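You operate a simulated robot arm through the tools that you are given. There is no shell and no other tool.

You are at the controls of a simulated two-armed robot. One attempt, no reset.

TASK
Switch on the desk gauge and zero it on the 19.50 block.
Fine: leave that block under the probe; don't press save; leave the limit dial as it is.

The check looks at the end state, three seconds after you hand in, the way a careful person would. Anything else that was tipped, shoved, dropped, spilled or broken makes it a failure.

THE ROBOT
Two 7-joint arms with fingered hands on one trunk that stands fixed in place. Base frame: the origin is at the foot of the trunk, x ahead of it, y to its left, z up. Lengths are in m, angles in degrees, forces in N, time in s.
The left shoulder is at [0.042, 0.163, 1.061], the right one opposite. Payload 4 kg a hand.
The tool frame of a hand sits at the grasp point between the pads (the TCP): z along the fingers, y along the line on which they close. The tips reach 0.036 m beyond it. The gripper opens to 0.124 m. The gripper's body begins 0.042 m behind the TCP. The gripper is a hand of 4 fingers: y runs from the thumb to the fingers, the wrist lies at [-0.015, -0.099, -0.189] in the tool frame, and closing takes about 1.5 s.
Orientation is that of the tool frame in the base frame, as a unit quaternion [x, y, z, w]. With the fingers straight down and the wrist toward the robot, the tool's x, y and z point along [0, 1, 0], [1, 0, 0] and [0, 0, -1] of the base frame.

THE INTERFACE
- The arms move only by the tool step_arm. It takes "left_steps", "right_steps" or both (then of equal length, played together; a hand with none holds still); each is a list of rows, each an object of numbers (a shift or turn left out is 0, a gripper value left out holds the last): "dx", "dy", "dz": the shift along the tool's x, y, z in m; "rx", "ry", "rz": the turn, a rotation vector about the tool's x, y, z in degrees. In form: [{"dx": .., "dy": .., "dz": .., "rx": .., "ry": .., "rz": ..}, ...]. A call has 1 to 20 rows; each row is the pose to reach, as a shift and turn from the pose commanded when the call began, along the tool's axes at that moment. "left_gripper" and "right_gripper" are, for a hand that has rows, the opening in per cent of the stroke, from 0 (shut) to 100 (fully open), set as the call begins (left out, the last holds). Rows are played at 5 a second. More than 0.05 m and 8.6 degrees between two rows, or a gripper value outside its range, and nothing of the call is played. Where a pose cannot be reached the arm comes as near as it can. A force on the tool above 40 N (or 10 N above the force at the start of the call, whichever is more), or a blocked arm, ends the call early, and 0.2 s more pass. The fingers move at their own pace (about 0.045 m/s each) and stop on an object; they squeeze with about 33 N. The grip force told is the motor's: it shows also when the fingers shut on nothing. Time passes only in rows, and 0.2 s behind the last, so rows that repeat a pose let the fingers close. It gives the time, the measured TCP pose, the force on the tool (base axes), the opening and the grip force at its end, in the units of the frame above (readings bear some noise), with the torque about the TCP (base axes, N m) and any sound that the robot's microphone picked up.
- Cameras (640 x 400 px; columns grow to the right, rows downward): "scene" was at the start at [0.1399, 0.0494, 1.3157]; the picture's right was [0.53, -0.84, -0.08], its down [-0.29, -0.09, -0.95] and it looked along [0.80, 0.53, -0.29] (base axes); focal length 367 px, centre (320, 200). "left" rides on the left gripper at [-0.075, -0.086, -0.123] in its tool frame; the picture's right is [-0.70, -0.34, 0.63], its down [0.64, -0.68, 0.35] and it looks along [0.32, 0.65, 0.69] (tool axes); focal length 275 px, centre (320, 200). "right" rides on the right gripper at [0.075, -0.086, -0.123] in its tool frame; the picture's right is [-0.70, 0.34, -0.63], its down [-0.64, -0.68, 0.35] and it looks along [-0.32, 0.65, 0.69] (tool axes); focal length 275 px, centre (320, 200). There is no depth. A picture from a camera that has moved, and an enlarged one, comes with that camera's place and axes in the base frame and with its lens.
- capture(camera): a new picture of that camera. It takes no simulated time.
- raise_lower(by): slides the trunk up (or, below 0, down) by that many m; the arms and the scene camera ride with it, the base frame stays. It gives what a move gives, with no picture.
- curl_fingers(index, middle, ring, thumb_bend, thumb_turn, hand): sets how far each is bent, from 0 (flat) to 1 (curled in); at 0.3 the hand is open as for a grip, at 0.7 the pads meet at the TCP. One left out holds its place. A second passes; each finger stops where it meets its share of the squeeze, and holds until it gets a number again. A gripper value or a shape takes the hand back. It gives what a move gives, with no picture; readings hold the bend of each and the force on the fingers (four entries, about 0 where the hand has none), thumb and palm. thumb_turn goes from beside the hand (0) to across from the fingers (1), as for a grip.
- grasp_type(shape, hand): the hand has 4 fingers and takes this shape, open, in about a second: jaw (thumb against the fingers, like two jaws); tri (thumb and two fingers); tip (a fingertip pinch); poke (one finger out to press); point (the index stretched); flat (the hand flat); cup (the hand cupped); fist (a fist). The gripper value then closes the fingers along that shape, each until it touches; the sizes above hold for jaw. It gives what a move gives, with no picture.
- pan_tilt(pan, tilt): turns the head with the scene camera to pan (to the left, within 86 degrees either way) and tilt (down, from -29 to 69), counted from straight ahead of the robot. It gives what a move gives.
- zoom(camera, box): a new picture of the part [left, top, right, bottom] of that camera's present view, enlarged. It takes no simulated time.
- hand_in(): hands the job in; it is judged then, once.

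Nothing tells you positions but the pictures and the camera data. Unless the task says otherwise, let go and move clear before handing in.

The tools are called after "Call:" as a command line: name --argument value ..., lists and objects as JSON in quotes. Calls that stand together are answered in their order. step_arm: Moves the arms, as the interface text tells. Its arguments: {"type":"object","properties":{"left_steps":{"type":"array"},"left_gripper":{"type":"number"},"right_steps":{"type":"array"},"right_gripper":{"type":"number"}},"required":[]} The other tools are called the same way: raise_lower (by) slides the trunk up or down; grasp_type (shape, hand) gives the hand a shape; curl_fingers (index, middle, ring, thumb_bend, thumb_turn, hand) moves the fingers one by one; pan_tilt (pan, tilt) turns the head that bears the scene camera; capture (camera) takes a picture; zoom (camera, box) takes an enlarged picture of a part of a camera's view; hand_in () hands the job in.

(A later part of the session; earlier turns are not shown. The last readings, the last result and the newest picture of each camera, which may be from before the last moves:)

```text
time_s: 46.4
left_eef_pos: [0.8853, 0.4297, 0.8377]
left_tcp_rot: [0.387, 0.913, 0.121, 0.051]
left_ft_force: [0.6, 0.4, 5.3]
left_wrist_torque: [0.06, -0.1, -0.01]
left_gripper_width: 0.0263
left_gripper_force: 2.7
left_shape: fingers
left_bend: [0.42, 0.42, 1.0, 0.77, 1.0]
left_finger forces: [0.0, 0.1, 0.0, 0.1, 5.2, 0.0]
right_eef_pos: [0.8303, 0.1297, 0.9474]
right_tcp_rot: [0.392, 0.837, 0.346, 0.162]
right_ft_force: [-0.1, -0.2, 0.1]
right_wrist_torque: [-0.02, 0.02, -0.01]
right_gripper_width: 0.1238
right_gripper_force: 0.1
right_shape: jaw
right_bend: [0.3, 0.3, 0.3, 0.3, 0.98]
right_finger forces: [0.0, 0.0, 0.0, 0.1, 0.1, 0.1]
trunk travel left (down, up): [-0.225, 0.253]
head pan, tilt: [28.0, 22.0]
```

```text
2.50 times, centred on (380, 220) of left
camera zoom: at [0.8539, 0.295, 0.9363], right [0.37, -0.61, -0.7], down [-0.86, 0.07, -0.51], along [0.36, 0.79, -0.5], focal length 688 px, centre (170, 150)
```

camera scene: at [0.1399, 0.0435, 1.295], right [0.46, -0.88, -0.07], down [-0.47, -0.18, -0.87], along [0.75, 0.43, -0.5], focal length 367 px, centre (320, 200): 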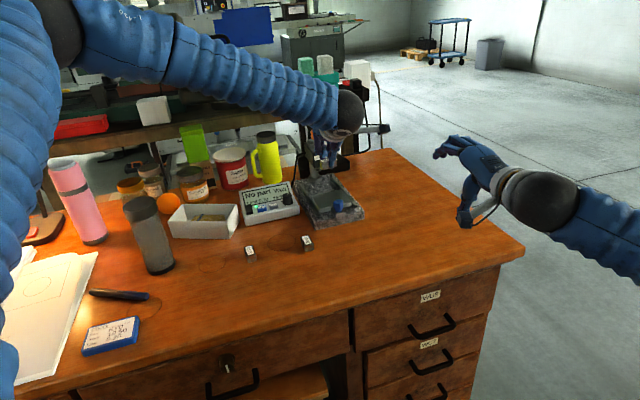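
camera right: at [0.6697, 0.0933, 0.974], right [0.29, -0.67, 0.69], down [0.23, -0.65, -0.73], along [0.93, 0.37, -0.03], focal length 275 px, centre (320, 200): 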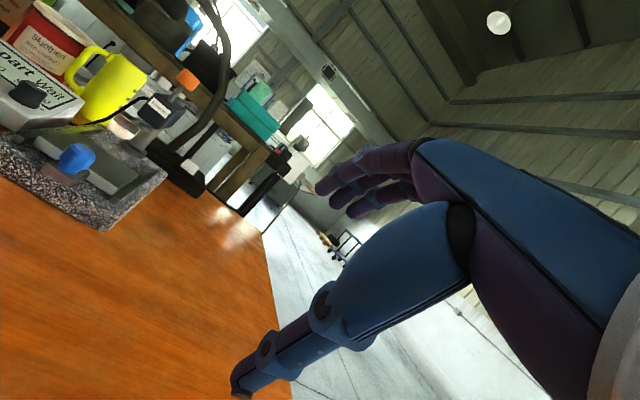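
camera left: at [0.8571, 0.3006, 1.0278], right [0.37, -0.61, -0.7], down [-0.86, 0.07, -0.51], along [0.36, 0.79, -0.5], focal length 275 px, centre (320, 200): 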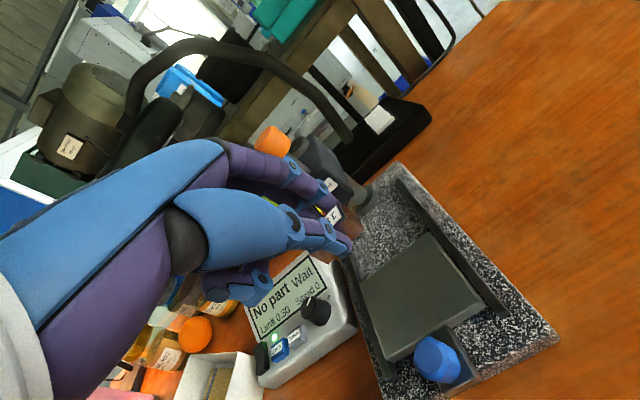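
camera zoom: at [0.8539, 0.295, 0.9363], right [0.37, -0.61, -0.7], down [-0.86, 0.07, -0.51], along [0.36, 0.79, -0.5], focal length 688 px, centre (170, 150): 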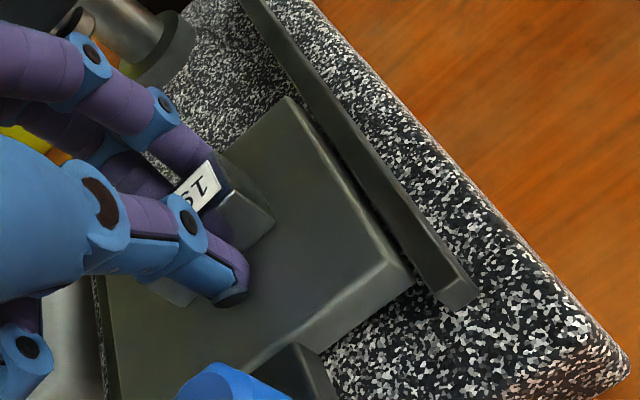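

The fingers are free, and the thumb tip is lightly touching the plate. I'll raise slightly, open the thumb more, then lift straight off.

Call:
step_arm --left_steps '[{"dy": 0.0005, "dz": -0.0019}, {"dy": 0.001, "dz": -0.0039}]'

Call:
curl_fingers --hand "left" --index 0.39 --middle 0.39 --thumb_bend 0.73

Call:
zoom --camera "left" --box '[280, 140, 480, 300]'

Call:
zoom --camera "right" --box '[70, 90, 170, 180]'

```text
time_s: 47.0
left_eef_pos: [0.8843, 0.4298, 0.84]
left_tcp_rot: [0.386, 0.913, 0.12, 0.05]
left_ft_force: [-0.5, -1.1, 0.0]
left_wrist_torque: [0.01, -0.01, 0.02]
left_gripper_width: 0.0306
left_gripper_force: 0.0
left_shape: fingers
left_bend: [0.42, 0.42, 1.0, 0.75, 1.0]
left_finger forces: [0.0, 0.0, 0.0, 0.0, 0.0, 0.1]
right_eef_pos: [0.8305, 0.1295, 0.9462]
right_tcp_rot: [0.392, 0.837, 0.346, 0.161]
right_ft_force: [-0.5, -0.7, 0.2]
right_wrist_torque: [0.02, 0.01, 0.0]
right_gripper_width: 0.1239
right_gripper_force: 0.0
right_shape: jaw
right_bend: [0.3, 0.3, 0.3, 0.3, 0.98]
right_finger forces: [0.1, 0.0, 0.1, 0.0, 0.0, 0.0]
trunk travel left (down, up): [-0.225, 0.253]
head pan, tilt: [28.0, 22.0]
```

```text
time_s: 48.0
left_eef_pos: [0.8836, 0.4278, 0.8399]
left_tcp_rot: [0.387, 0.913, 0.119, 0.051]
left_ft_force: [0.5, 0.5, 1.1]
left_wrist_torque: [-0.01, 0.02, -0.04]
left_gripper_width: 0.04
left_gripper_force: 0.2
left_shape: fingers
left_bend: [0.39, 0.39, 1.0, 0.73, 1.0]
left_finger forces: [0.0, 0.1, 0.1, 0.0, 0.9, 0.0]
right_eef_pos: [0.8309, 0.131, 0.9465]
right_tcp_rot: [0.391, 0.837, 0.347, 0.162]
right_ft_force: [1.3, 0.1, -0.4]
right_wrist_torque: [-0.01, 0.02, 0.02]
right_gripper_width: 0.1238
right_gripper_force: 0.1
right_shape: jaw
right_bend: [0.3, 0.3, 0.3, 0.3, 0.98]
right_finger forces: [0.0, 0.0, 0.1, 0.0, 0.1, 0.1]
trunk travel left (down, up): [-0.225, 0.253]
head pan, tilt: [28.0, 22.0]
```

```text
2.50 times, centred on (380, 220) of left
camera zoom: at [0.854, 0.2953, 0.9395], right [0.37, -0.61, -0.7], down [-0.86, 0.07, -0.51], along [0.36, 0.79, -0.5], focal length 688 px, centre (170, 150)
```

zoom: 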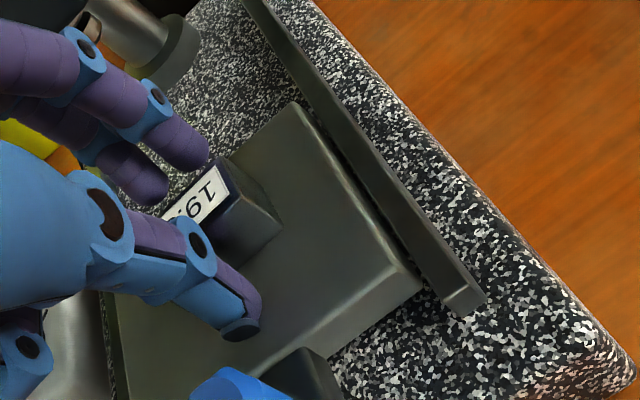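

```text
4.44 times, centred on (120, 135) of right
camera zoom: at [0.6702, 0.0932, 0.9735], right [0.29, -0.67, 0.69], down [0.23, -0.65, -0.73], along [0.93, 0.37, -0.03], focal length 1224 px, centre (1209, 489)
```

zoom: 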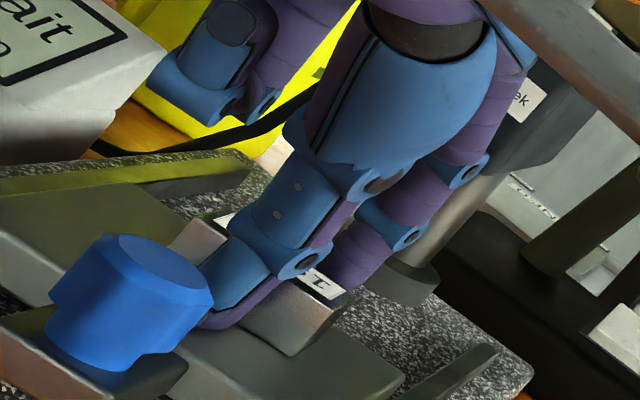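

The block stands free on the plate. I'll lift the hand straight up.

Call:
step_arm --left_steps '[{"dy": 0.0026, "dz": -0.0097}, {"dy": 0.0078, "dz": -0.029}, {"dy": 0.0155, "dz": -0.0579}, {"dy": 0.0233, "dz": -0.0869}, {"dy": 0.0233, "dz": -0.0869}]'

Call:
capture --camera "left"

Call:
zoom --camera "left" --box '[330, 150, 570, 400]'

Call:
zoom --camera "right" --box '[40, 60, 200, 210]'

Call:
zoom --camera "scene" --box '[290, 130, 370, 230]'

```text
time_s: 49.1
left_eef_pos: [0.8879, 0.4281, 0.9298]
left_tcp_rot: [0.387, 0.913, 0.12, 0.05]
left_ft_force: [-0.5, -0.8, -0.3]
left_wrist_torque: [0.02, 0.02, -0.01]
left_gripper_width: 0.0407
left_gripper_force: 0.0
left_shape: fingers
left_bend: [0.39, 0.39, 1.0, 0.73, 1.0]
left_finger forces: [0.0, 0.1, 0.1, 0.0, 0.0, 0.0]
right_eef_pos: [0.8316, 0.1312, 0.9468]
right_tcp_rot: [0.392, 0.837, 0.346, 0.161]
right_ft_force: [-0.3, -0.5, 0.3]
right_wrist_torque: [-0.02, 0.0, 0.0]
right_gripper_width: 0.1239
right_gripper_force: 0.1
right_shape: jaw
right_bend: [0.3, 0.3, 0.3, 0.3, 0.98]
right_finger forces: [0.1, 0.1, 0.0, 0.0, 0.1, 0.0]
trunk travel left (down, up): [-0.225, 0.253]
head pan, tilt: [28.0, 22.0]
```

```text
taken
camera left: at [0.8563, 0.2943, 1.028], right [0.37, -0.61, -0.7], down [-0.86, 0.07, -0.51], along [0.36, 0.79, -0.5], focal length 275 px, centre (320, 200)
```

left: 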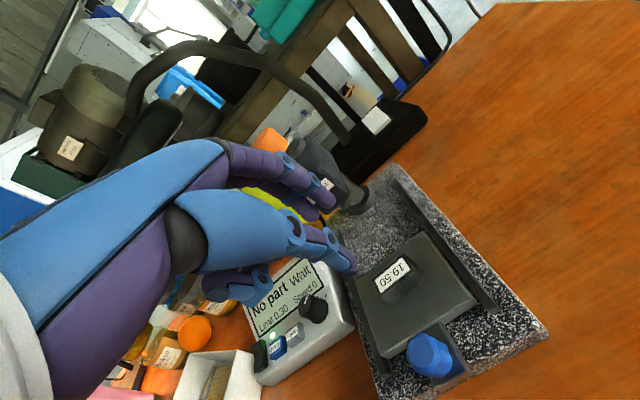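

```text
1.60 times, centred on (450, 275) of left
camera zoom: at [0.8563, 0.2943, 1.028], right [0.37, -0.61, -0.7], down [-0.86, 0.07, -0.51], along [0.36, 0.79, -0.5], focal length 440 px, centre (112, 80)
```

zoom: 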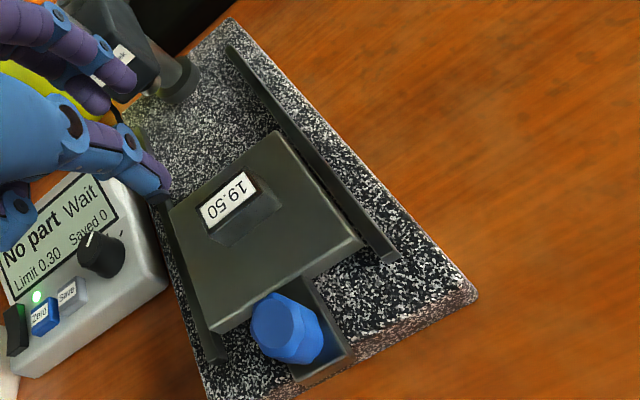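

```text
2.67 times, centred on (120, 135) of right
camera zoom: at [0.6706, 0.0933, 0.973], right [0.29, -0.67, 0.69], down [0.23, -0.65, -0.73], along [0.93, 0.37, -0.03], focal length 734 px, centre (853, 373)
```

zoom: 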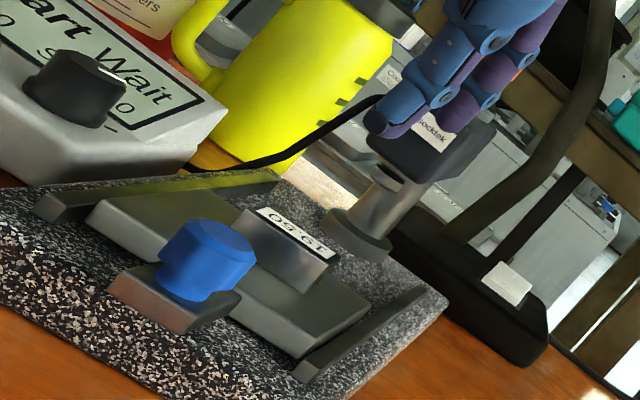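

```text
4.00 times, centred on (330, 180) of scene
camera zoom: at [0.141, 0.0431, 1.2947], right [0.46, -0.88, -0.07], down [-0.47, -0.18, -0.87], along [0.75, 0.44, -0.5], focal length 1469 px, centre (280, 280)
```

zoom: 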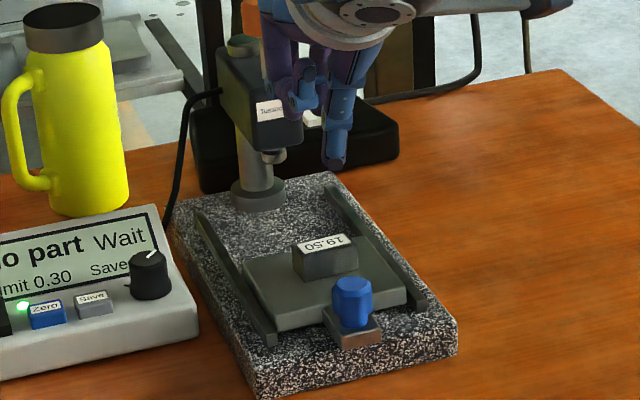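

The 19.50 block stands flat on the plate, about 5 mm beyond its centre, and the display still says "No part". Next I'll slide the plate in by pushing the blue knob from the robot side, with thumb braced behind index and middle, staying behind and clear of the probe head.

Call:
curl_fingers --hand "left" --index 0.42 --middle 0.42 --thumb_bend 0.9

Call:
step_arm --left_steps '[{"dy": -0.0309, "dz": -0.0083}, {"dy": -0.0618, "dz": -0.0166}, {"dy": -0.0927, "dz": -0.0248}, {"dy": -0.1236, "dz": -0.0331}, {"dy": -0.1291, "dz": -0.0126}, {"dy": -0.1346, "dz": 0.0079}, {"dy": -0.1401, "dz": 0.0284}, {"dy": -0.1456, "dz": 0.0489}, {"dy": -0.1456, "dz": 0.0489}]'

Call:
capture --camera "left"

Call:
capture --camera "right"

Call:
zoom --camera "scene" --box '[260, 120, 400, 260]'

```text
time_s: 50.1
left_eef_pos: [0.8875, 0.4285, 0.9291]
left_tcp_rot: [0.387, 0.913, 0.119, 0.051]
left_ft_force: [0.3, 0.7, 0.4]
left_wrist_torque: [0.03, -0.03, -0.03]
left_gripper_width: 0.0031
left_gripper_force: 0.1
left_shape: fingers
left_bend: [0.42, 0.42, 1.0, 0.9, 1.0]
left_finger forces: [0.0, 0.0, 0.0, 0.0, 0.0, 0.1]
right_eef_pos: [0.8309, 0.1303, 0.9474]
right_tcp_rot: [0.391, 0.837, 0.346, 0.161]
right_ft_force: [0.2, 0.3, -0.2]
right_wrist_torque: [0.02, -0.01, 0.04]
right_gripper_width: 0.1239
right_gripper_force: 0.0
right_shape: jaw
right_bend: [0.3, 0.3, 0.3, 0.3, 0.98]
right_finger forces: [0.0, 0.1, 0.0, 0.1, 0.0, 0.1]
trunk travel left (down, up): [-0.225, 0.253]
head pan, tilt: [28.0, 22.0]
```

```text
time_s: 52.1
left_eef_pos: [0.7931, 0.3389, 0.8448]
left_tcp_rot: [0.387, 0.913, 0.12, 0.052]
left_ft_force: [-0.2, 0.1, -0.7]
left_wrist_torque: [-0.02, 0.0, 0.01]
left_gripper_width: 0.0031
left_gripper_force: 0.1
left_shape: fingers
left_bend: [0.42, 0.42, 1.0, 0.9, 1.0]
left_finger forces: [0.0, 0.0, 0.0, 0.0, 0.1, 0.0]
right_eef_pos: [0.8297, 0.13, 0.9468]
right_tcp_rot: [0.39, 0.838, 0.346, 0.162]
right_ft_force: [0.2, 0.4, 0.4]
right_wrist_torque: [-0.02, 0.01, 0.01]
right_gripper_width: 0.1238
right_gripper_force: 0.1
right_shape: jaw
right_bend: [0.3, 0.3, 0.3, 0.3, 0.98]
right_finger forces: [0.1, 0.1, 0.1, 0.0, 0.1, 0.1]
trunk travel left (down, up): [-0.225, 0.253]
head pan, tilt: [28.0, 22.0]
```

```text
taken
camera left: at [0.7617, 0.205, 0.9443], right [0.37, -0.61, -0.7], down [-0.86, 0.07, -0.51], along [0.36, 0.79, -0.5], focal length 275 px, centre (320, 200)
```

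left: 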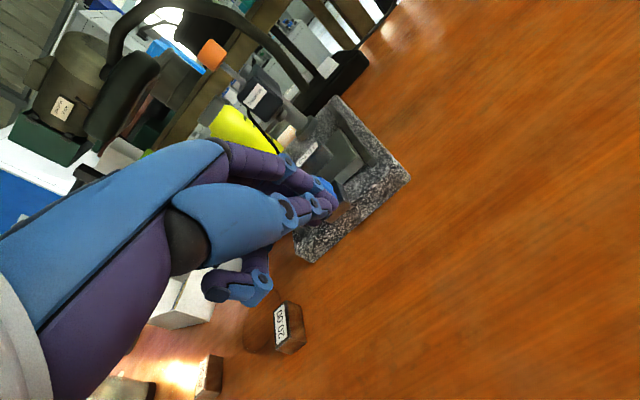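

```text
taken
camera right: at [0.67, 0.0931, 0.9738], right [0.29, -0.67, 0.69], down [0.23, -0.65, -0.73], along [0.93, 0.37, -0.03], focal length 275 px, centre (320, 200)
```

right: 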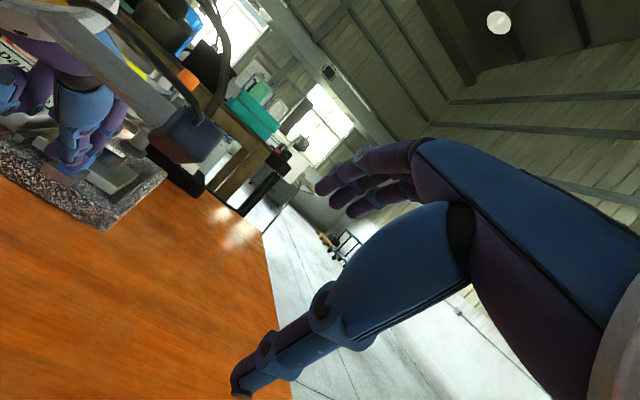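

```text
2.86 times, centred on (330, 190) of scene
camera zoom: at [0.1401, 0.0428, 1.295], right [0.46, -0.88, -0.07], down [-0.47, -0.18, -0.87], along [0.75, 0.44, -0.5], focal length 1049 px, centre (291, 229)
```

zoom: 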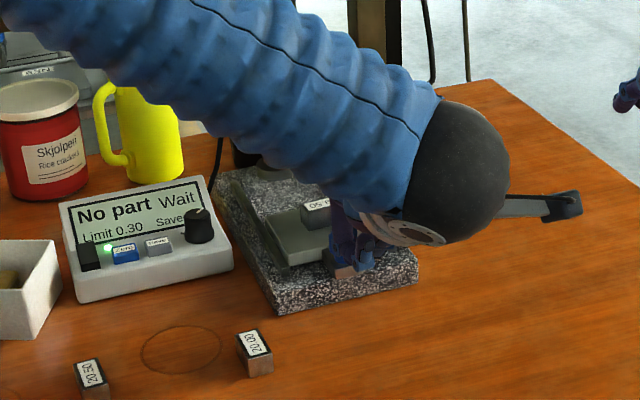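

The forearm blocks the scene camera, so I'll check the finger-to-knob contact with the wrist cameras.

Call:
zoom --camera "left" --box '[270, 90, 430, 270]'

Call:
zoom --camera "right" --box '[0, 60, 180, 230]'

```text
2.22 times, centred on (350, 180) of left
camera zoom: at [0.7617, 0.205, 0.9443], right [0.37, -0.61, -0.7], down [-0.86, 0.07, -0.51], along [0.36, 0.79, -0.5], focal length 612 px, centre (253, 244)
```

zoom: 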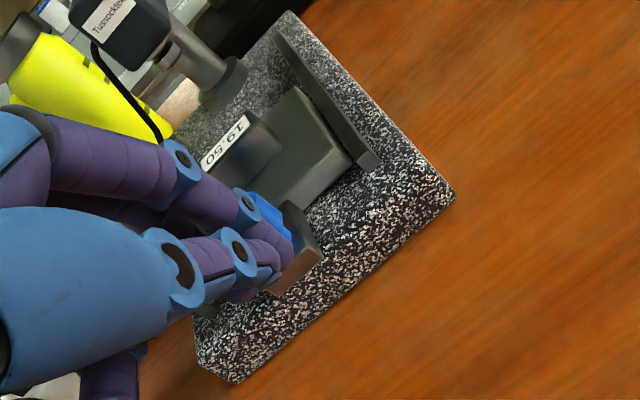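

```text
2.35 times, centred on (90, 145) of right
camera zoom: at [0.67, 0.0931, 0.9738], right [0.29, -0.67, 0.69], down [0.23, -0.65, -0.73], along [0.93, 0.37, -0.03], focal length 648 px, centre (861, 329)
```

zoom: 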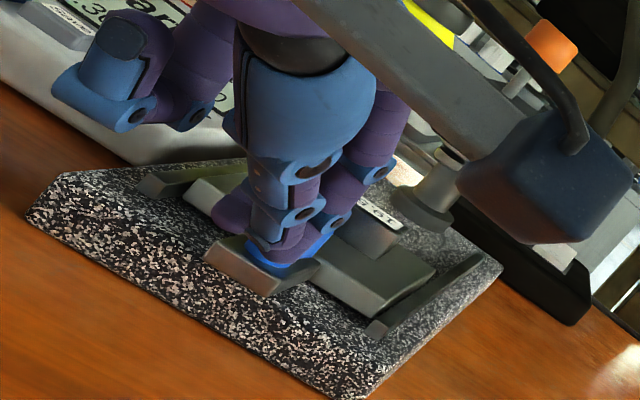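

The fingers are about 13 mm behind the knob. I'll lower about 11 mm to knob height and push forward gently to make contact.

Call:
step_arm --left_steps '[{"dy": -0.0014, "dz": 0.0053}, {"dy": -0.0028, "dz": 0.0106}, {"dy": 0.002, "dz": 0.0119}, {"dy": 0.0068, "dz": 0.0132}, {"dy": 0.0117, "dz": 0.0145}, {"dy": 0.0117, "dz": 0.0145}]'

Call:
zoom --camera "left" --box '[270, 90, 430, 270]'

Call:
zoom --camera "right" --box '[0, 60, 180, 230]'

```text
time_s: 53.5
left_eef_pos: [0.8024, 0.3497, 0.8346]
left_tcp_rot: [0.386, 0.913, 0.12, 0.051]
left_ft_force: [0.6, -0.1, 0.4]
left_wrist_torque: [0.0, -0.05, 0.0]
left_gripper_width: 0.0031
left_gripper_force: 0.1
left_shape: fingers
left_bend: [0.42, 0.42, 1.0, 0.9, 1.0]
left_finger forces: [0.0, 0.1, 0.0, 0.1, 0.1, 0.0]
right_eef_pos: [0.8315, 0.1308, 0.9471]
right_tcp_rot: [0.391, 0.837, 0.348, 0.161]
right_ft_force: [0.9, 0.4, 0.6]
right_wrist_torque: [0.01, -0.04, -0.04]
right_gripper_width: 0.1235
right_gripper_force: 0.1
right_shape: jaw
right_bend: [0.3, 0.3, 0.3, 0.3, 0.98]
right_finger forces: [0.0, 0.1, 0.0, 0.0, 0.0, 0.1]
trunk travel left (down, up): [-0.225, 0.253]
head pan, tilt: [28.0, 22.0]
```

```text
2.22 times, centred on (350, 180) of left
camera zoom: at [0.7723, 0.2164, 0.9328], right [0.37, -0.61, -0.7], down [-0.86, 0.07, -0.51], along [0.36, 0.79, -0.5], focal length 612 px, centre (253, 244)
```

zoom: 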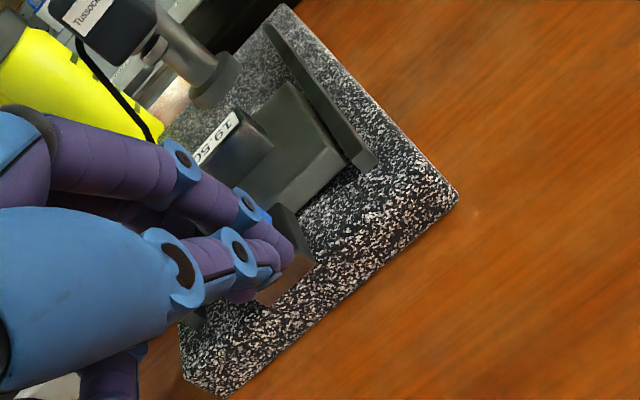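

```text
2.35 times, centred on (90, 145) of right
camera zoom: at [0.6703, 0.0931, 0.9734], right [0.29, -0.67, 0.69], down [0.23, -0.65, -0.73], along [0.93, 0.37, -0.03], focal length 648 px, centre (861, 329)
```

zoom: 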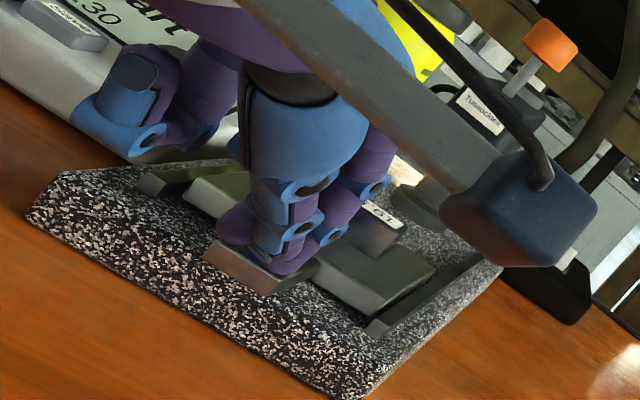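

No contact yet, so I'll keep pushing forward along the stand axis in small steps, watching the force.

Call:
step_arm --left_steps '[{"dy": 0.0048, "dz": 0.0013}, {"dy": 0.0097, "dz": 0.0026}, {"dy": 0.0145, "dz": 0.0039}, {"dy": 0.0193, "dz": 0.0052}, {"dy": 0.0193, "dz": 0.0052}]'

Call:
zoom --camera "left" --box '[270, 90, 430, 270]'

Call:
zoom --camera "right" --box '[0, 60, 180, 230]'

```text
time_s: 54.8
left_eef_pos: [0.8171, 0.365, 0.8352]
left_tcp_rot: [0.386, 0.913, 0.121, 0.052]
left_ft_force: [-1.0, -0.3, 1.3]
left_wrist_torque: [0.0, -0.01, 0.03]
left_gripper_width: 0.003
left_gripper_force: 0.6
left_shape: fingers
left_bend: [0.42, 0.42, 1.0, 0.9, 1.0]
left_finger forces: [0.0, 0.9, 0.0, 0.1, 0.0, 0.0]
right_eef_pos: [0.8307, 0.1295, 0.9477]
right_tcp_rot: [0.391, 0.837, 0.347, 0.161]
right_ft_force: [-0.6, -0.2, 0.1]
right_wrist_torque: [0.04, 0.01, 0.03]
right_gripper_width: 0.1239
right_gripper_force: 0.0
right_shape: jaw
right_bend: [0.3, 0.3, 0.3, 0.3, 0.98]
right_finger forces: [0.0, 0.0, 0.0, 0.0, 0.0, 0.0]
trunk travel left (down, up): [-0.225, 0.253]
head pan, tilt: [28.0, 22.0]
```

```text
2.22 times, centred on (350, 180) of left
camera zoom: at [0.787, 0.2315, 0.9332], right [0.37, -0.61, -0.7], down [-0.86, 0.07, -0.51], along [0.36, 0.79, -0.5], focal length 612 px, centre (253, 244)
```

zoom: 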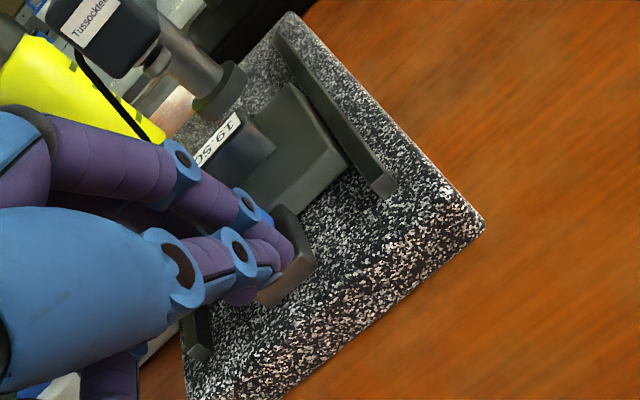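

```text
2.35 times, centred on (90, 145) of right
camera zoom: at [0.6702, 0.0931, 0.9735], right [0.29, -0.67, 0.69], down [0.23, -0.65, -0.73], along [0.93, 0.37, -0.03], focal length 648 px, centre (861, 329)
```

zoom: 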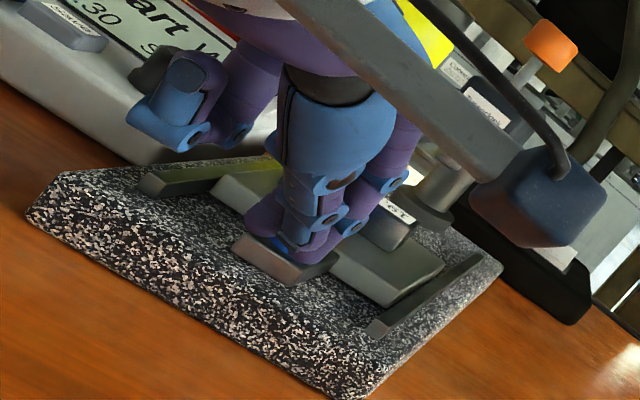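

The plate slides easily, with about 1 N of force, and the block rides along. I'll push another 50 mm gently.

Call:
step_arm --left_steps '[{"dy": 0.0048, "dz": 0.0013}, {"dy": 0.0097, "dz": 0.0026}, {"dy": 0.0145, "dz": 0.0039}, {"dy": 0.0193, "dz": 0.0052}, {"dy": 0.0242, "dz": 0.0065}, {"dy": 0.029, "dz": 0.0078}, {"dy": 0.0338, "dz": 0.0091}, {"dy": 0.0386, "dz": 0.0104}, {"dy": 0.0435, "dz": 0.0117}, {"dy": 0.0469, "dz": 0.0126}, {"dy": 0.0483, "dz": 0.013}, {"dy": 0.0483, "dz": 0.013}]'

Call:
zoom --camera "left" --box '[250, 90, 410, 270]'

Call:
zoom --camera "right" --box '[40, 40, 220, 210]'

Call:
zoom --camera "scene" --box '[240, 120, 400, 240]'

```text
time_s: 57.4
left_eef_pos: [0.8532, 0.3993, 0.835]
left_tcp_rot: [0.387, 0.913, 0.119, 0.05]
left_ft_force: [-1.8, 0.2, 1.3]
left_wrist_torque: [0.04, -0.02, 0.06]
left_gripper_width: 0.0029
left_gripper_force: 0.8
left_shape: fingers
left_bend: [0.42, 0.43, 1.0, 0.9, 1.0]
left_finger forces: [0.0, 1.6, 0.0, 0.0, 0.0, 0.1]
right_eef_pos: [0.8302, 0.1305, 0.9474]
right_tcp_rot: [0.391, 0.837, 0.347, 0.162]
right_ft_force: [-0.5, -0.4, 0.3]
right_wrist_torque: [0.02, 0.0, 0.01]
right_gripper_width: 0.124
right_gripper_force: 0.0
right_shape: jaw
right_bend: [0.3, 0.3, 0.3, 0.3, 0.98]
right_finger forces: [0.0, 0.1, 0.0, 0.0, 0.0, 0.0]
trunk travel left (down, up): [-0.225, 0.253]
head pan, tilt: [28.0, 22.0]
```

```text
2.22 times, centred on (330, 180) of left
camera zoom: at [0.8227, 0.2653, 0.9331], right [0.37, -0.61, -0.7], down [-0.86, 0.07, -0.51], along [0.36, 0.79, -0.5], focal length 612 px, centre (298, 244)
```

zoom: 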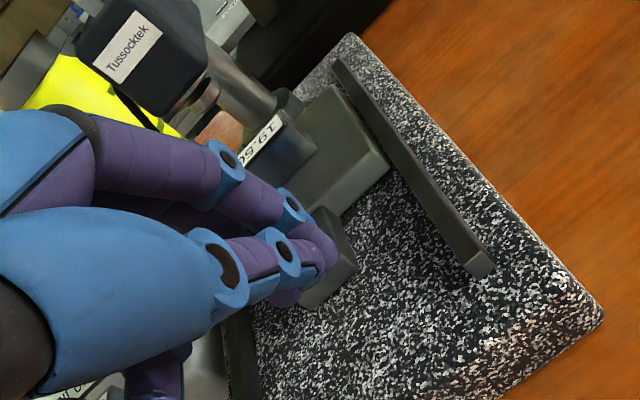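

```text
2.35 times, centred on (130, 125) of right
camera zoom: at [0.6701, 0.0932, 0.9735], right [0.29, -0.67, 0.69], down [0.23, -0.65, -0.73], along [0.93, 0.37, -0.03], focal length 648 px, centre (767, 376)
```

zoom: 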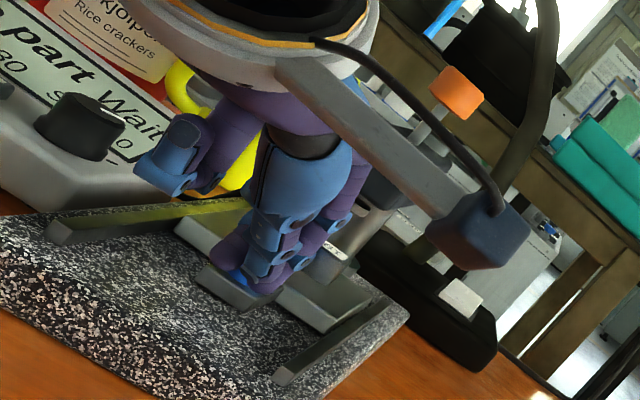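

```text
3.33 times, centred on (320, 180) of scene
camera zoom: at [0.1403, 0.0429, 1.2949], right [0.46, -0.88, -0.07], down [-0.47, -0.18, -0.87], along [0.75, 0.44, -0.5], focal length 1224 px, centre (320, 267)
```

zoom: 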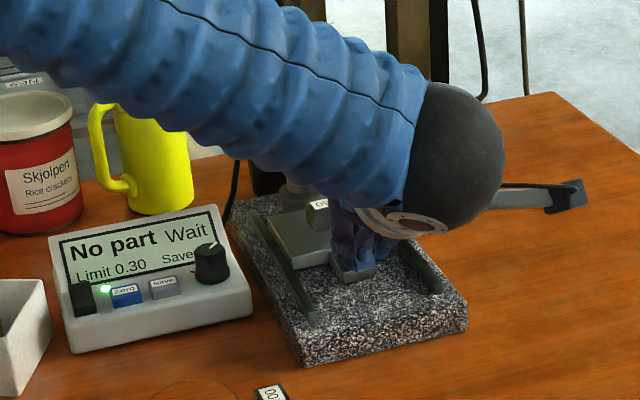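

About 68 mm of travel so far, with force still about 1–2 N. I'll push another 20 mm slowly.

Call:
step_arm --left_steps '[{"dy": 0.0039, "dz": 0.001}, {"dy": 0.0077, "dz": 0.0021}, {"dy": 0.0116, "dz": 0.0031}, {"dy": 0.0155, "dz": 0.0041}, {"dy": 0.0184, "dz": 0.0049}, {"dy": 0.0193, "dz": 0.0052}, {"dy": 0.0193, "dz": 0.0052}]'

Call:
zoom --camera "left" --box '[250, 90, 410, 270]'

Call:
zoom --camera "right" --box '[80, 50, 200, 170]'

```text
time_s: 59.0
left_eef_pos: [0.8688, 0.4115, 0.8341]
left_tcp_rot: [0.387, 0.913, 0.119, 0.051]
left_ft_force: [0.1, -0.1, -0.6]
left_wrist_torque: [0.0, -0.03, 0.01]
left_gripper_width: 0.0034
left_gripper_force: 0.1
left_shape: fingers
left_bend: [0.42, 0.42, 1.0, 0.9, 1.0]
left_finger forces: [0.0, 0.0, 0.1, 0.1, 0.1, 0.0]
right_eef_pos: [0.8309, 0.1298, 0.9469]
right_tcp_rot: [0.39, 0.837, 0.347, 0.16]
right_ft_force: [0.2, 0.4, -0.6]
right_wrist_torque: [0.05, -0.01, -0.04]
right_gripper_width: 0.1236
right_gripper_force: 0.1
right_shape: jaw
right_bend: [0.3, 0.3, 0.3, 0.3, 0.98]
right_finger forces: [0.0, 0.0, 0.1, 0.1, 0.1, 0.1]
trunk travel left (down, up): [-0.225, 0.253]
head pan, tilt: [28.0, 22.0]
```

```text
2.22 times, centred on (330, 180) of left
camera zoom: at [0.8386, 0.2792, 0.9327], right [0.37, -0.61, -0.7], down [-0.86, 0.07, -0.51], along [0.36, 0.79, -0.5], focal length 612 px, centre (298, 244)
```

zoom: 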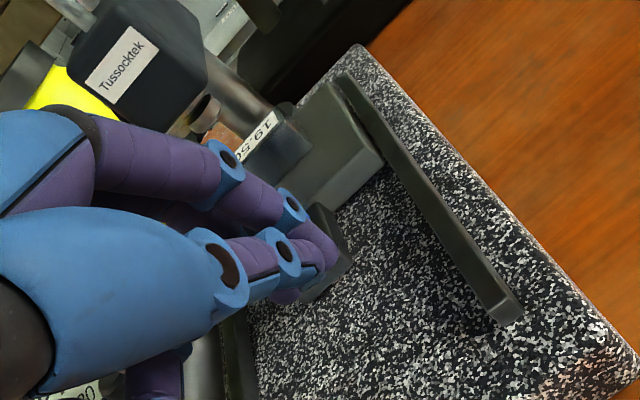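

```text
3.33 times, centred on (140, 110) of right
camera zoom: at [0.6703, 0.0932, 0.9734], right [0.29, -0.67, 0.69], down [0.23, -0.65, -0.73], along [0.93, 0.37, -0.03], focal length 918 px, centre (920, 500)
```

zoom: 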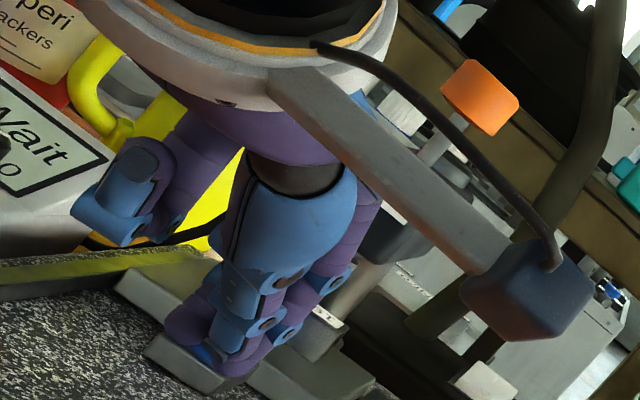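

The plate's far edge is nearing the column. I'll continue slowly to find the stop.

Call:
step_arm --left_steps '[{"dy": 0.0029, "dz": 0.0008}, {"dy": 0.0058, "dz": 0.0016}, {"dy": 0.0087, "dz": 0.0023}, {"dy": 0.0116, "dz": 0.0031}, {"dy": 0.0116, "dz": 0.0031}]'

Call:
zoom --camera "left" --box '[250, 90, 410, 270]'

Call:
zoom --camera "right" --box '[80, 50, 200, 170]'

```text
time_s: 60.1
left_eef_pos: [0.8782, 0.42, 0.8378]
left_tcp_rot: [0.387, 0.913, 0.119, 0.051]
left_ft_force: [-7.0, -7.4, 8.5]
left_wrist_torque: [0.36, -0.29, 0.06]
left_gripper_width: 0.0031
left_gripper_force: 7.0
left_shape: fingers
left_bend: [0.42, 0.46, 1.0, 0.9, 1.0]
left_finger forces: [0.0, 13.7, 0.1, 0.0, 0.0, 0.0]
right_eef_pos: [0.8297, 0.1291, 0.9486]
right_tcp_rot: [0.392, 0.837, 0.346, 0.162]
right_ft_force: [-0.2, 0.9, 1.1]
right_wrist_torque: [-0.02, 0.03, 0.01]
right_gripper_width: 0.1236
right_gripper_force: 0.1
right_shape: jaw
right_bend: [0.3, 0.3, 0.3, 0.3, 0.98]
right_finger forces: [0.1, 0.0, 0.0, 0.0, 0.0, 0.1]
trunk travel left (down, up): [-0.225, 0.253]
head pan, tilt: [28.0, 22.0]
```

```text
2.22 times, centred on (330, 180) of left
camera zoom: at [0.8466, 0.2871, 0.9353], right [0.37, -0.61, -0.7], down [-0.86, 0.07, -0.51], along [0.36, 0.79, -0.5], focal length 612 px, centre (298, 244)
```

zoom: 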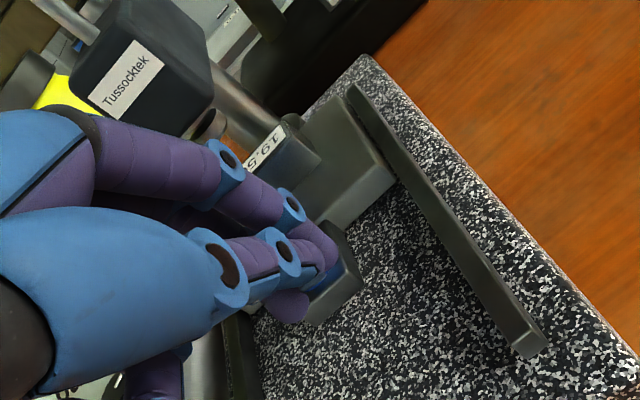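

```text
3.33 times, centred on (140, 110) of right
camera zoom: at [0.6693, 0.0924, 0.9743], right [0.29, -0.67, 0.69], down [0.23, -0.65, -0.73], along [0.93, 0.37, -0.03], focal length 918 px, centre (920, 500)
```

zoom: 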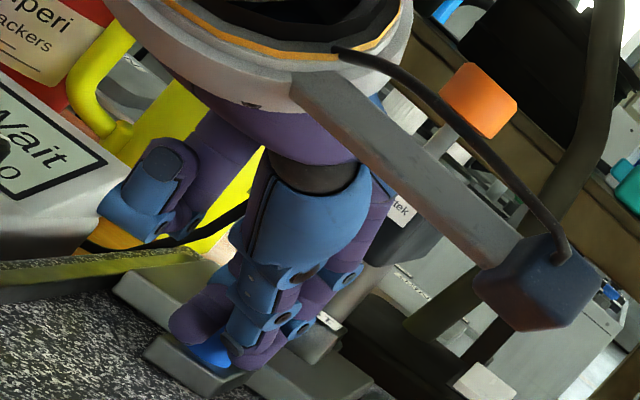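

The plate has reached its stop with about 14 N of contact. I'll back the hand away and check where the block sits relative to the probe tip.

Call:
step_arm --left_steps '[{"dy": -0.0097, "dz": -0.0026}, {"dy": -0.029, "dz": -0.0078}, {"dy": -0.0483, "dz": -0.013}, {"dy": -0.0676, "dz": -0.0182}, {"dy": -0.0869, "dz": -0.0233}, {"dy": -0.1, "dz": -0.045}, {"dy": -0.11, "dz": -0.08}]'

Call:
capture --camera "scene"

Call:
capture --camera "left"

Call:
zoom --camera "right" --box '[60, 50, 200, 190]'

```text
time_s: 61.8
left_eef_pos: [0.7859, 0.3355, 0.8839]
left_tcp_rot: [0.387, 0.913, 0.12, 0.051]
left_ft_force: [0.0, -0.2, -0.6]
left_wrist_torque: [0.05, 0.01, -0.02]
left_gripper_width: 0.0033
left_gripper_force: 0.0
left_shape: fingers
left_bend: [0.42, 0.42, 1.0, 0.9, 1.0]
left_finger forces: [0.0, 0.0, 0.1, 0.0, 0.0, 0.1]
right_eef_pos: [0.8281, 0.1286, 0.9477]
right_tcp_rot: [0.392, 0.837, 0.346, 0.162]
right_ft_force: [0.0, 0.0, 1.0]
right_wrist_torque: [0.01, -0.02, -0.02]
right_gripper_width: 0.1236
right_gripper_force: 0.0
right_shape: jaw
right_bend: [0.3, 0.3, 0.3, 0.3, 0.98]
right_finger forces: [0.0, 0.0, 0.0, 0.0, 0.0, 0.1]
trunk travel left (down, up): [-0.225, 0.253]
head pan, tilt: [28.0, 22.0]
```

```text
taken
camera scene: at [0.1396, 0.0424, 1.2952], right [0.46, -0.88, -0.07], down [-0.47, -0.18, -0.87], along [0.75, 0.44, -0.49], focal length 367 px, centre (320, 200)
```

scene: 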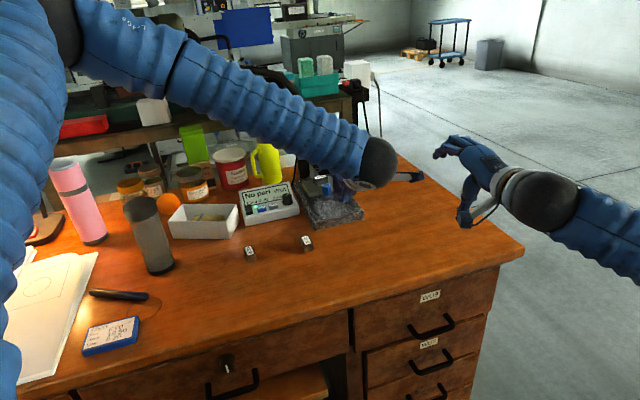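

```text
taken
camera left: at [0.7542, 0.201, 0.9819], right [0.37, -0.61, -0.7], down [-0.86, 0.07, -0.51], along [0.36, 0.79, -0.5], focal length 275 px, centre (320, 200)
```

left: 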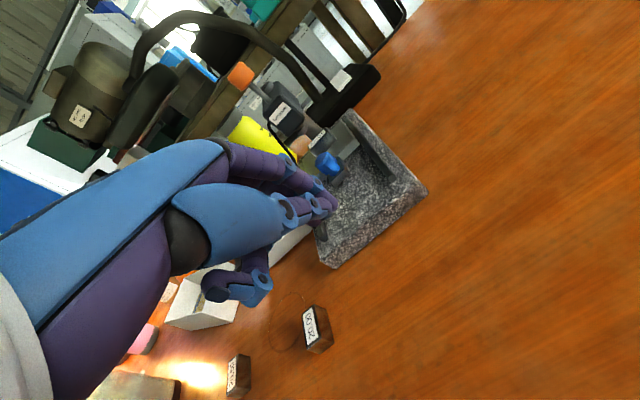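

```text
2.86 times, centred on (130, 120) of right
camera zoom: at [0.6696, 0.0927, 0.9743], right [0.29, -0.67, 0.69], down [0.23, -0.65, -0.73], along [0.93, 0.37, -0.03], focal length 786 px, centre (863, 429)
```

zoom: 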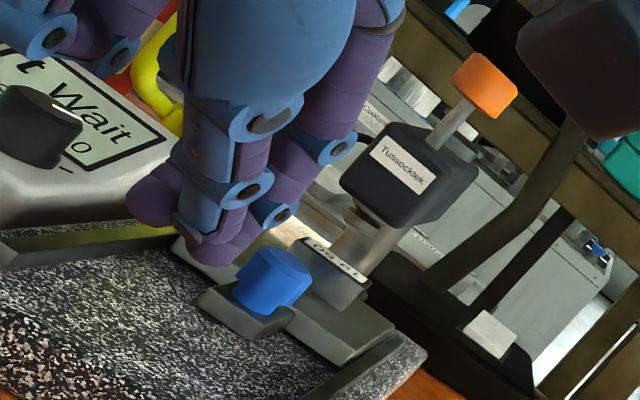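

I'll move the left hand up and out to the left so the cameras can see the stand clearly.

Call:
step_arm --left_steps '[{"dy": 0.0088, "dz": -0.0328}, {"dy": 0.0176, "dz": -0.0656}, {"dy": 0.0263, "dz": -0.0984}, {"dy": 0.0351, "dz": -0.1312}, {"dy": 0.0439, "dz": -0.164}, {"dx": 0.0384, "dy": 0.0453, "dz": -0.1636}, {"dx": 0.0768, "dy": 0.0467, "dz": -0.1633}, {"dx": 0.1152, "dy": 0.0481, "dz": -0.1629}, {"dx": 0.1535, "dy": 0.0496, "dz": -0.1625}, {"dx": 0.1919, "dy": 0.051, "dz": -0.1621}, {"dx": 0.2303, "dy": 0.0524, "dz": -0.1618}, {"dx": 0.2687, "dy": 0.0538, "dz": -0.1614}]'

Call:
zoom --camera "right" --box '[70, 60, 200, 190]'

Call:
zoom --camera "scene" --box '[290, 120, 370, 220]'

Call:
capture --camera "left"

```text
time_s: 64.3
left_eef_pos: [0.6077, 0.5335, 1.0544]
left_tcp_rot: [0.388, 0.913, 0.118, 0.051]
left_ft_force: [-0.5, 0.5, 0.4]
left_wrist_torque: [-0.01, -0.02, 0.01]
left_gripper_width: 0.0032
left_gripper_force: 0.1
left_shape: fingers
left_bend: [0.42, 0.42, 1.0, 0.9, 1.0]
left_finger forces: [0.1, 0.1, 0.1, 0.0, 0.0, 0.0]
right_eef_pos: [0.8304, 0.1306, 0.9464]
right_tcp_rot: [0.39, 0.837, 0.347, 0.162]
right_ft_force: [-0.4, 1.1, 0.8]
right_wrist_torque: [0.0, -0.02, 0.02]
right_gripper_width: 0.1236
right_gripper_force: 0.2
right_shape: jaw
right_bend: [0.3, 0.3, 0.3, 0.3, 0.98]
right_finger forces: [0.0, 0.0, 0.0, 0.1, 0.0, 0.1]
trunk travel left (down, up): [-0.225, 0.253]
head pan, tilt: [28.0, 22.0]
```

```text
3.08 times, centred on (135, 125) of right
camera zoom: at [0.6698, 0.0937, 0.9738], right [0.29, -0.67, 0.69], down [0.23, -0.65, -0.73], along [0.93, 0.37, -0.03], focal length 847 px, centre (889, 431)
```

zoom: 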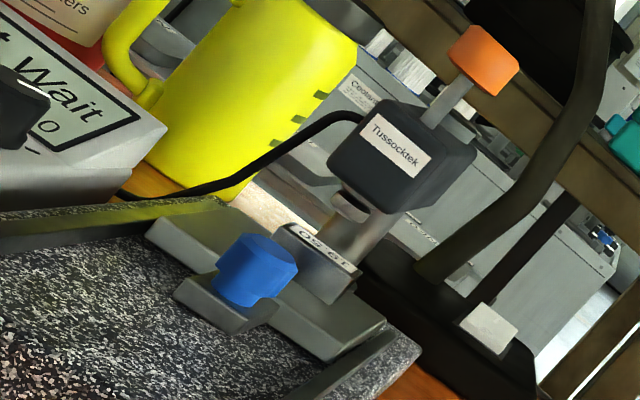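

```text
4.00 times, centred on (330, 170) of scene
camera zoom: at [0.1399, 0.0441, 1.2949], right [0.46, -0.88, -0.07], down [-0.47, -0.18, -0.87], along [0.75, 0.43, -0.5], focal length 1469 px, centre (280, 320)
```

zoom: 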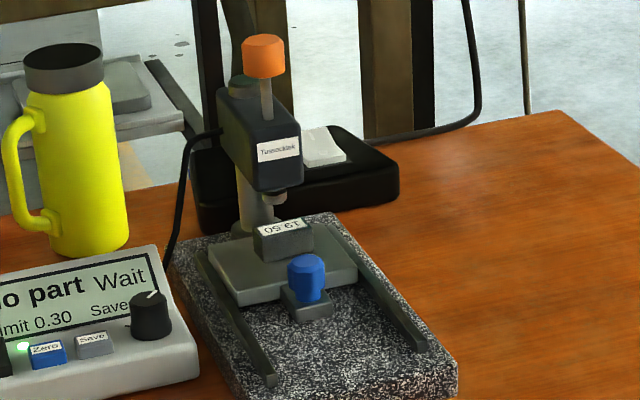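

```text
taken
camera left: at [0.5772, 0.4004, 1.152], right [0.37, -0.61, -0.7], down [-0.86, 0.07, -0.51], along [0.36, 0.79, -0.5], focal length 275 px, centre (320, 200)
```

left: 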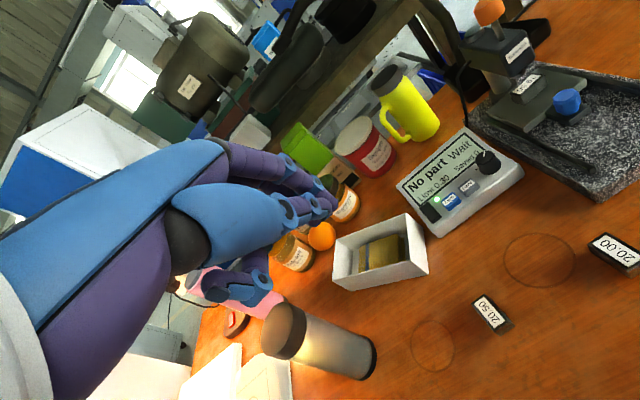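

Now I'll zoom in tightly to see the probe tip against the block top from three directions.

Call:
zoom --camera "scene" --box '[305, 150, 350, 185]'

Call:
zoom --camera "right" --box '[120, 90, 200, 165]'

Call:
zoom --camera "left" --box '[450, 20, 600, 130]'

```text
11.43 times, centred on (328, 168) of scene
camera zoom: at [0.1399, 0.0441, 1.2949], right [0.46, -0.88, -0.07], down [-0.47, -0.18, -0.87], along [0.75, 0.43, -0.5], focal length 4198 px, centre (234, 571)
```

zoom: 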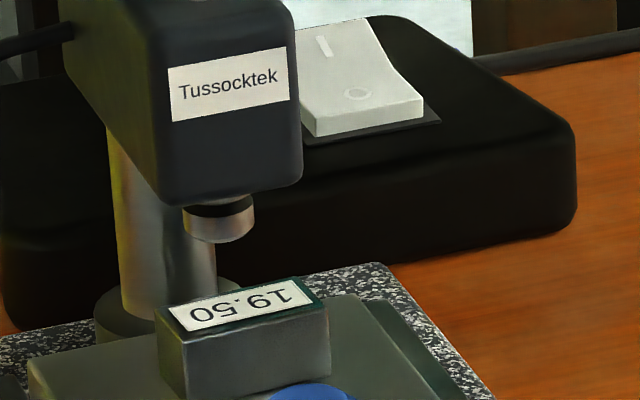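

```text
5.33 times, centred on (160, 128) of right
camera zoom: at [0.6698, 0.0937, 0.9738], right [0.29, -0.67, 0.69], down [0.23, -0.65, -0.73], along [0.93, 0.37, -0.03], focal length 1468 px, centre (1173, 587)
```

zoom: 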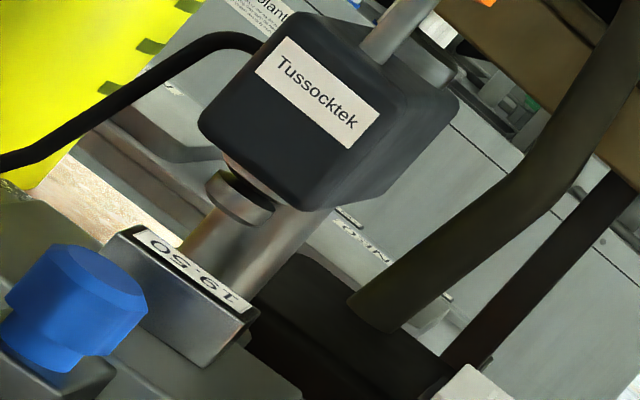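

```text
3.64 times, centred on (525, 75) of left
camera zoom: at [0.5772, 0.4004, 1.152], right [0.37, -0.61, -0.7], down [-0.86, 0.07, -0.51], along [0.36, 0.79, -0.5], focal length 1001 px, centre (-426, 654)
```

zoom: 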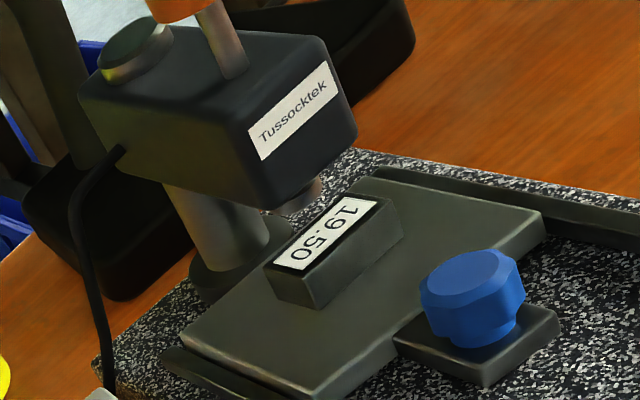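

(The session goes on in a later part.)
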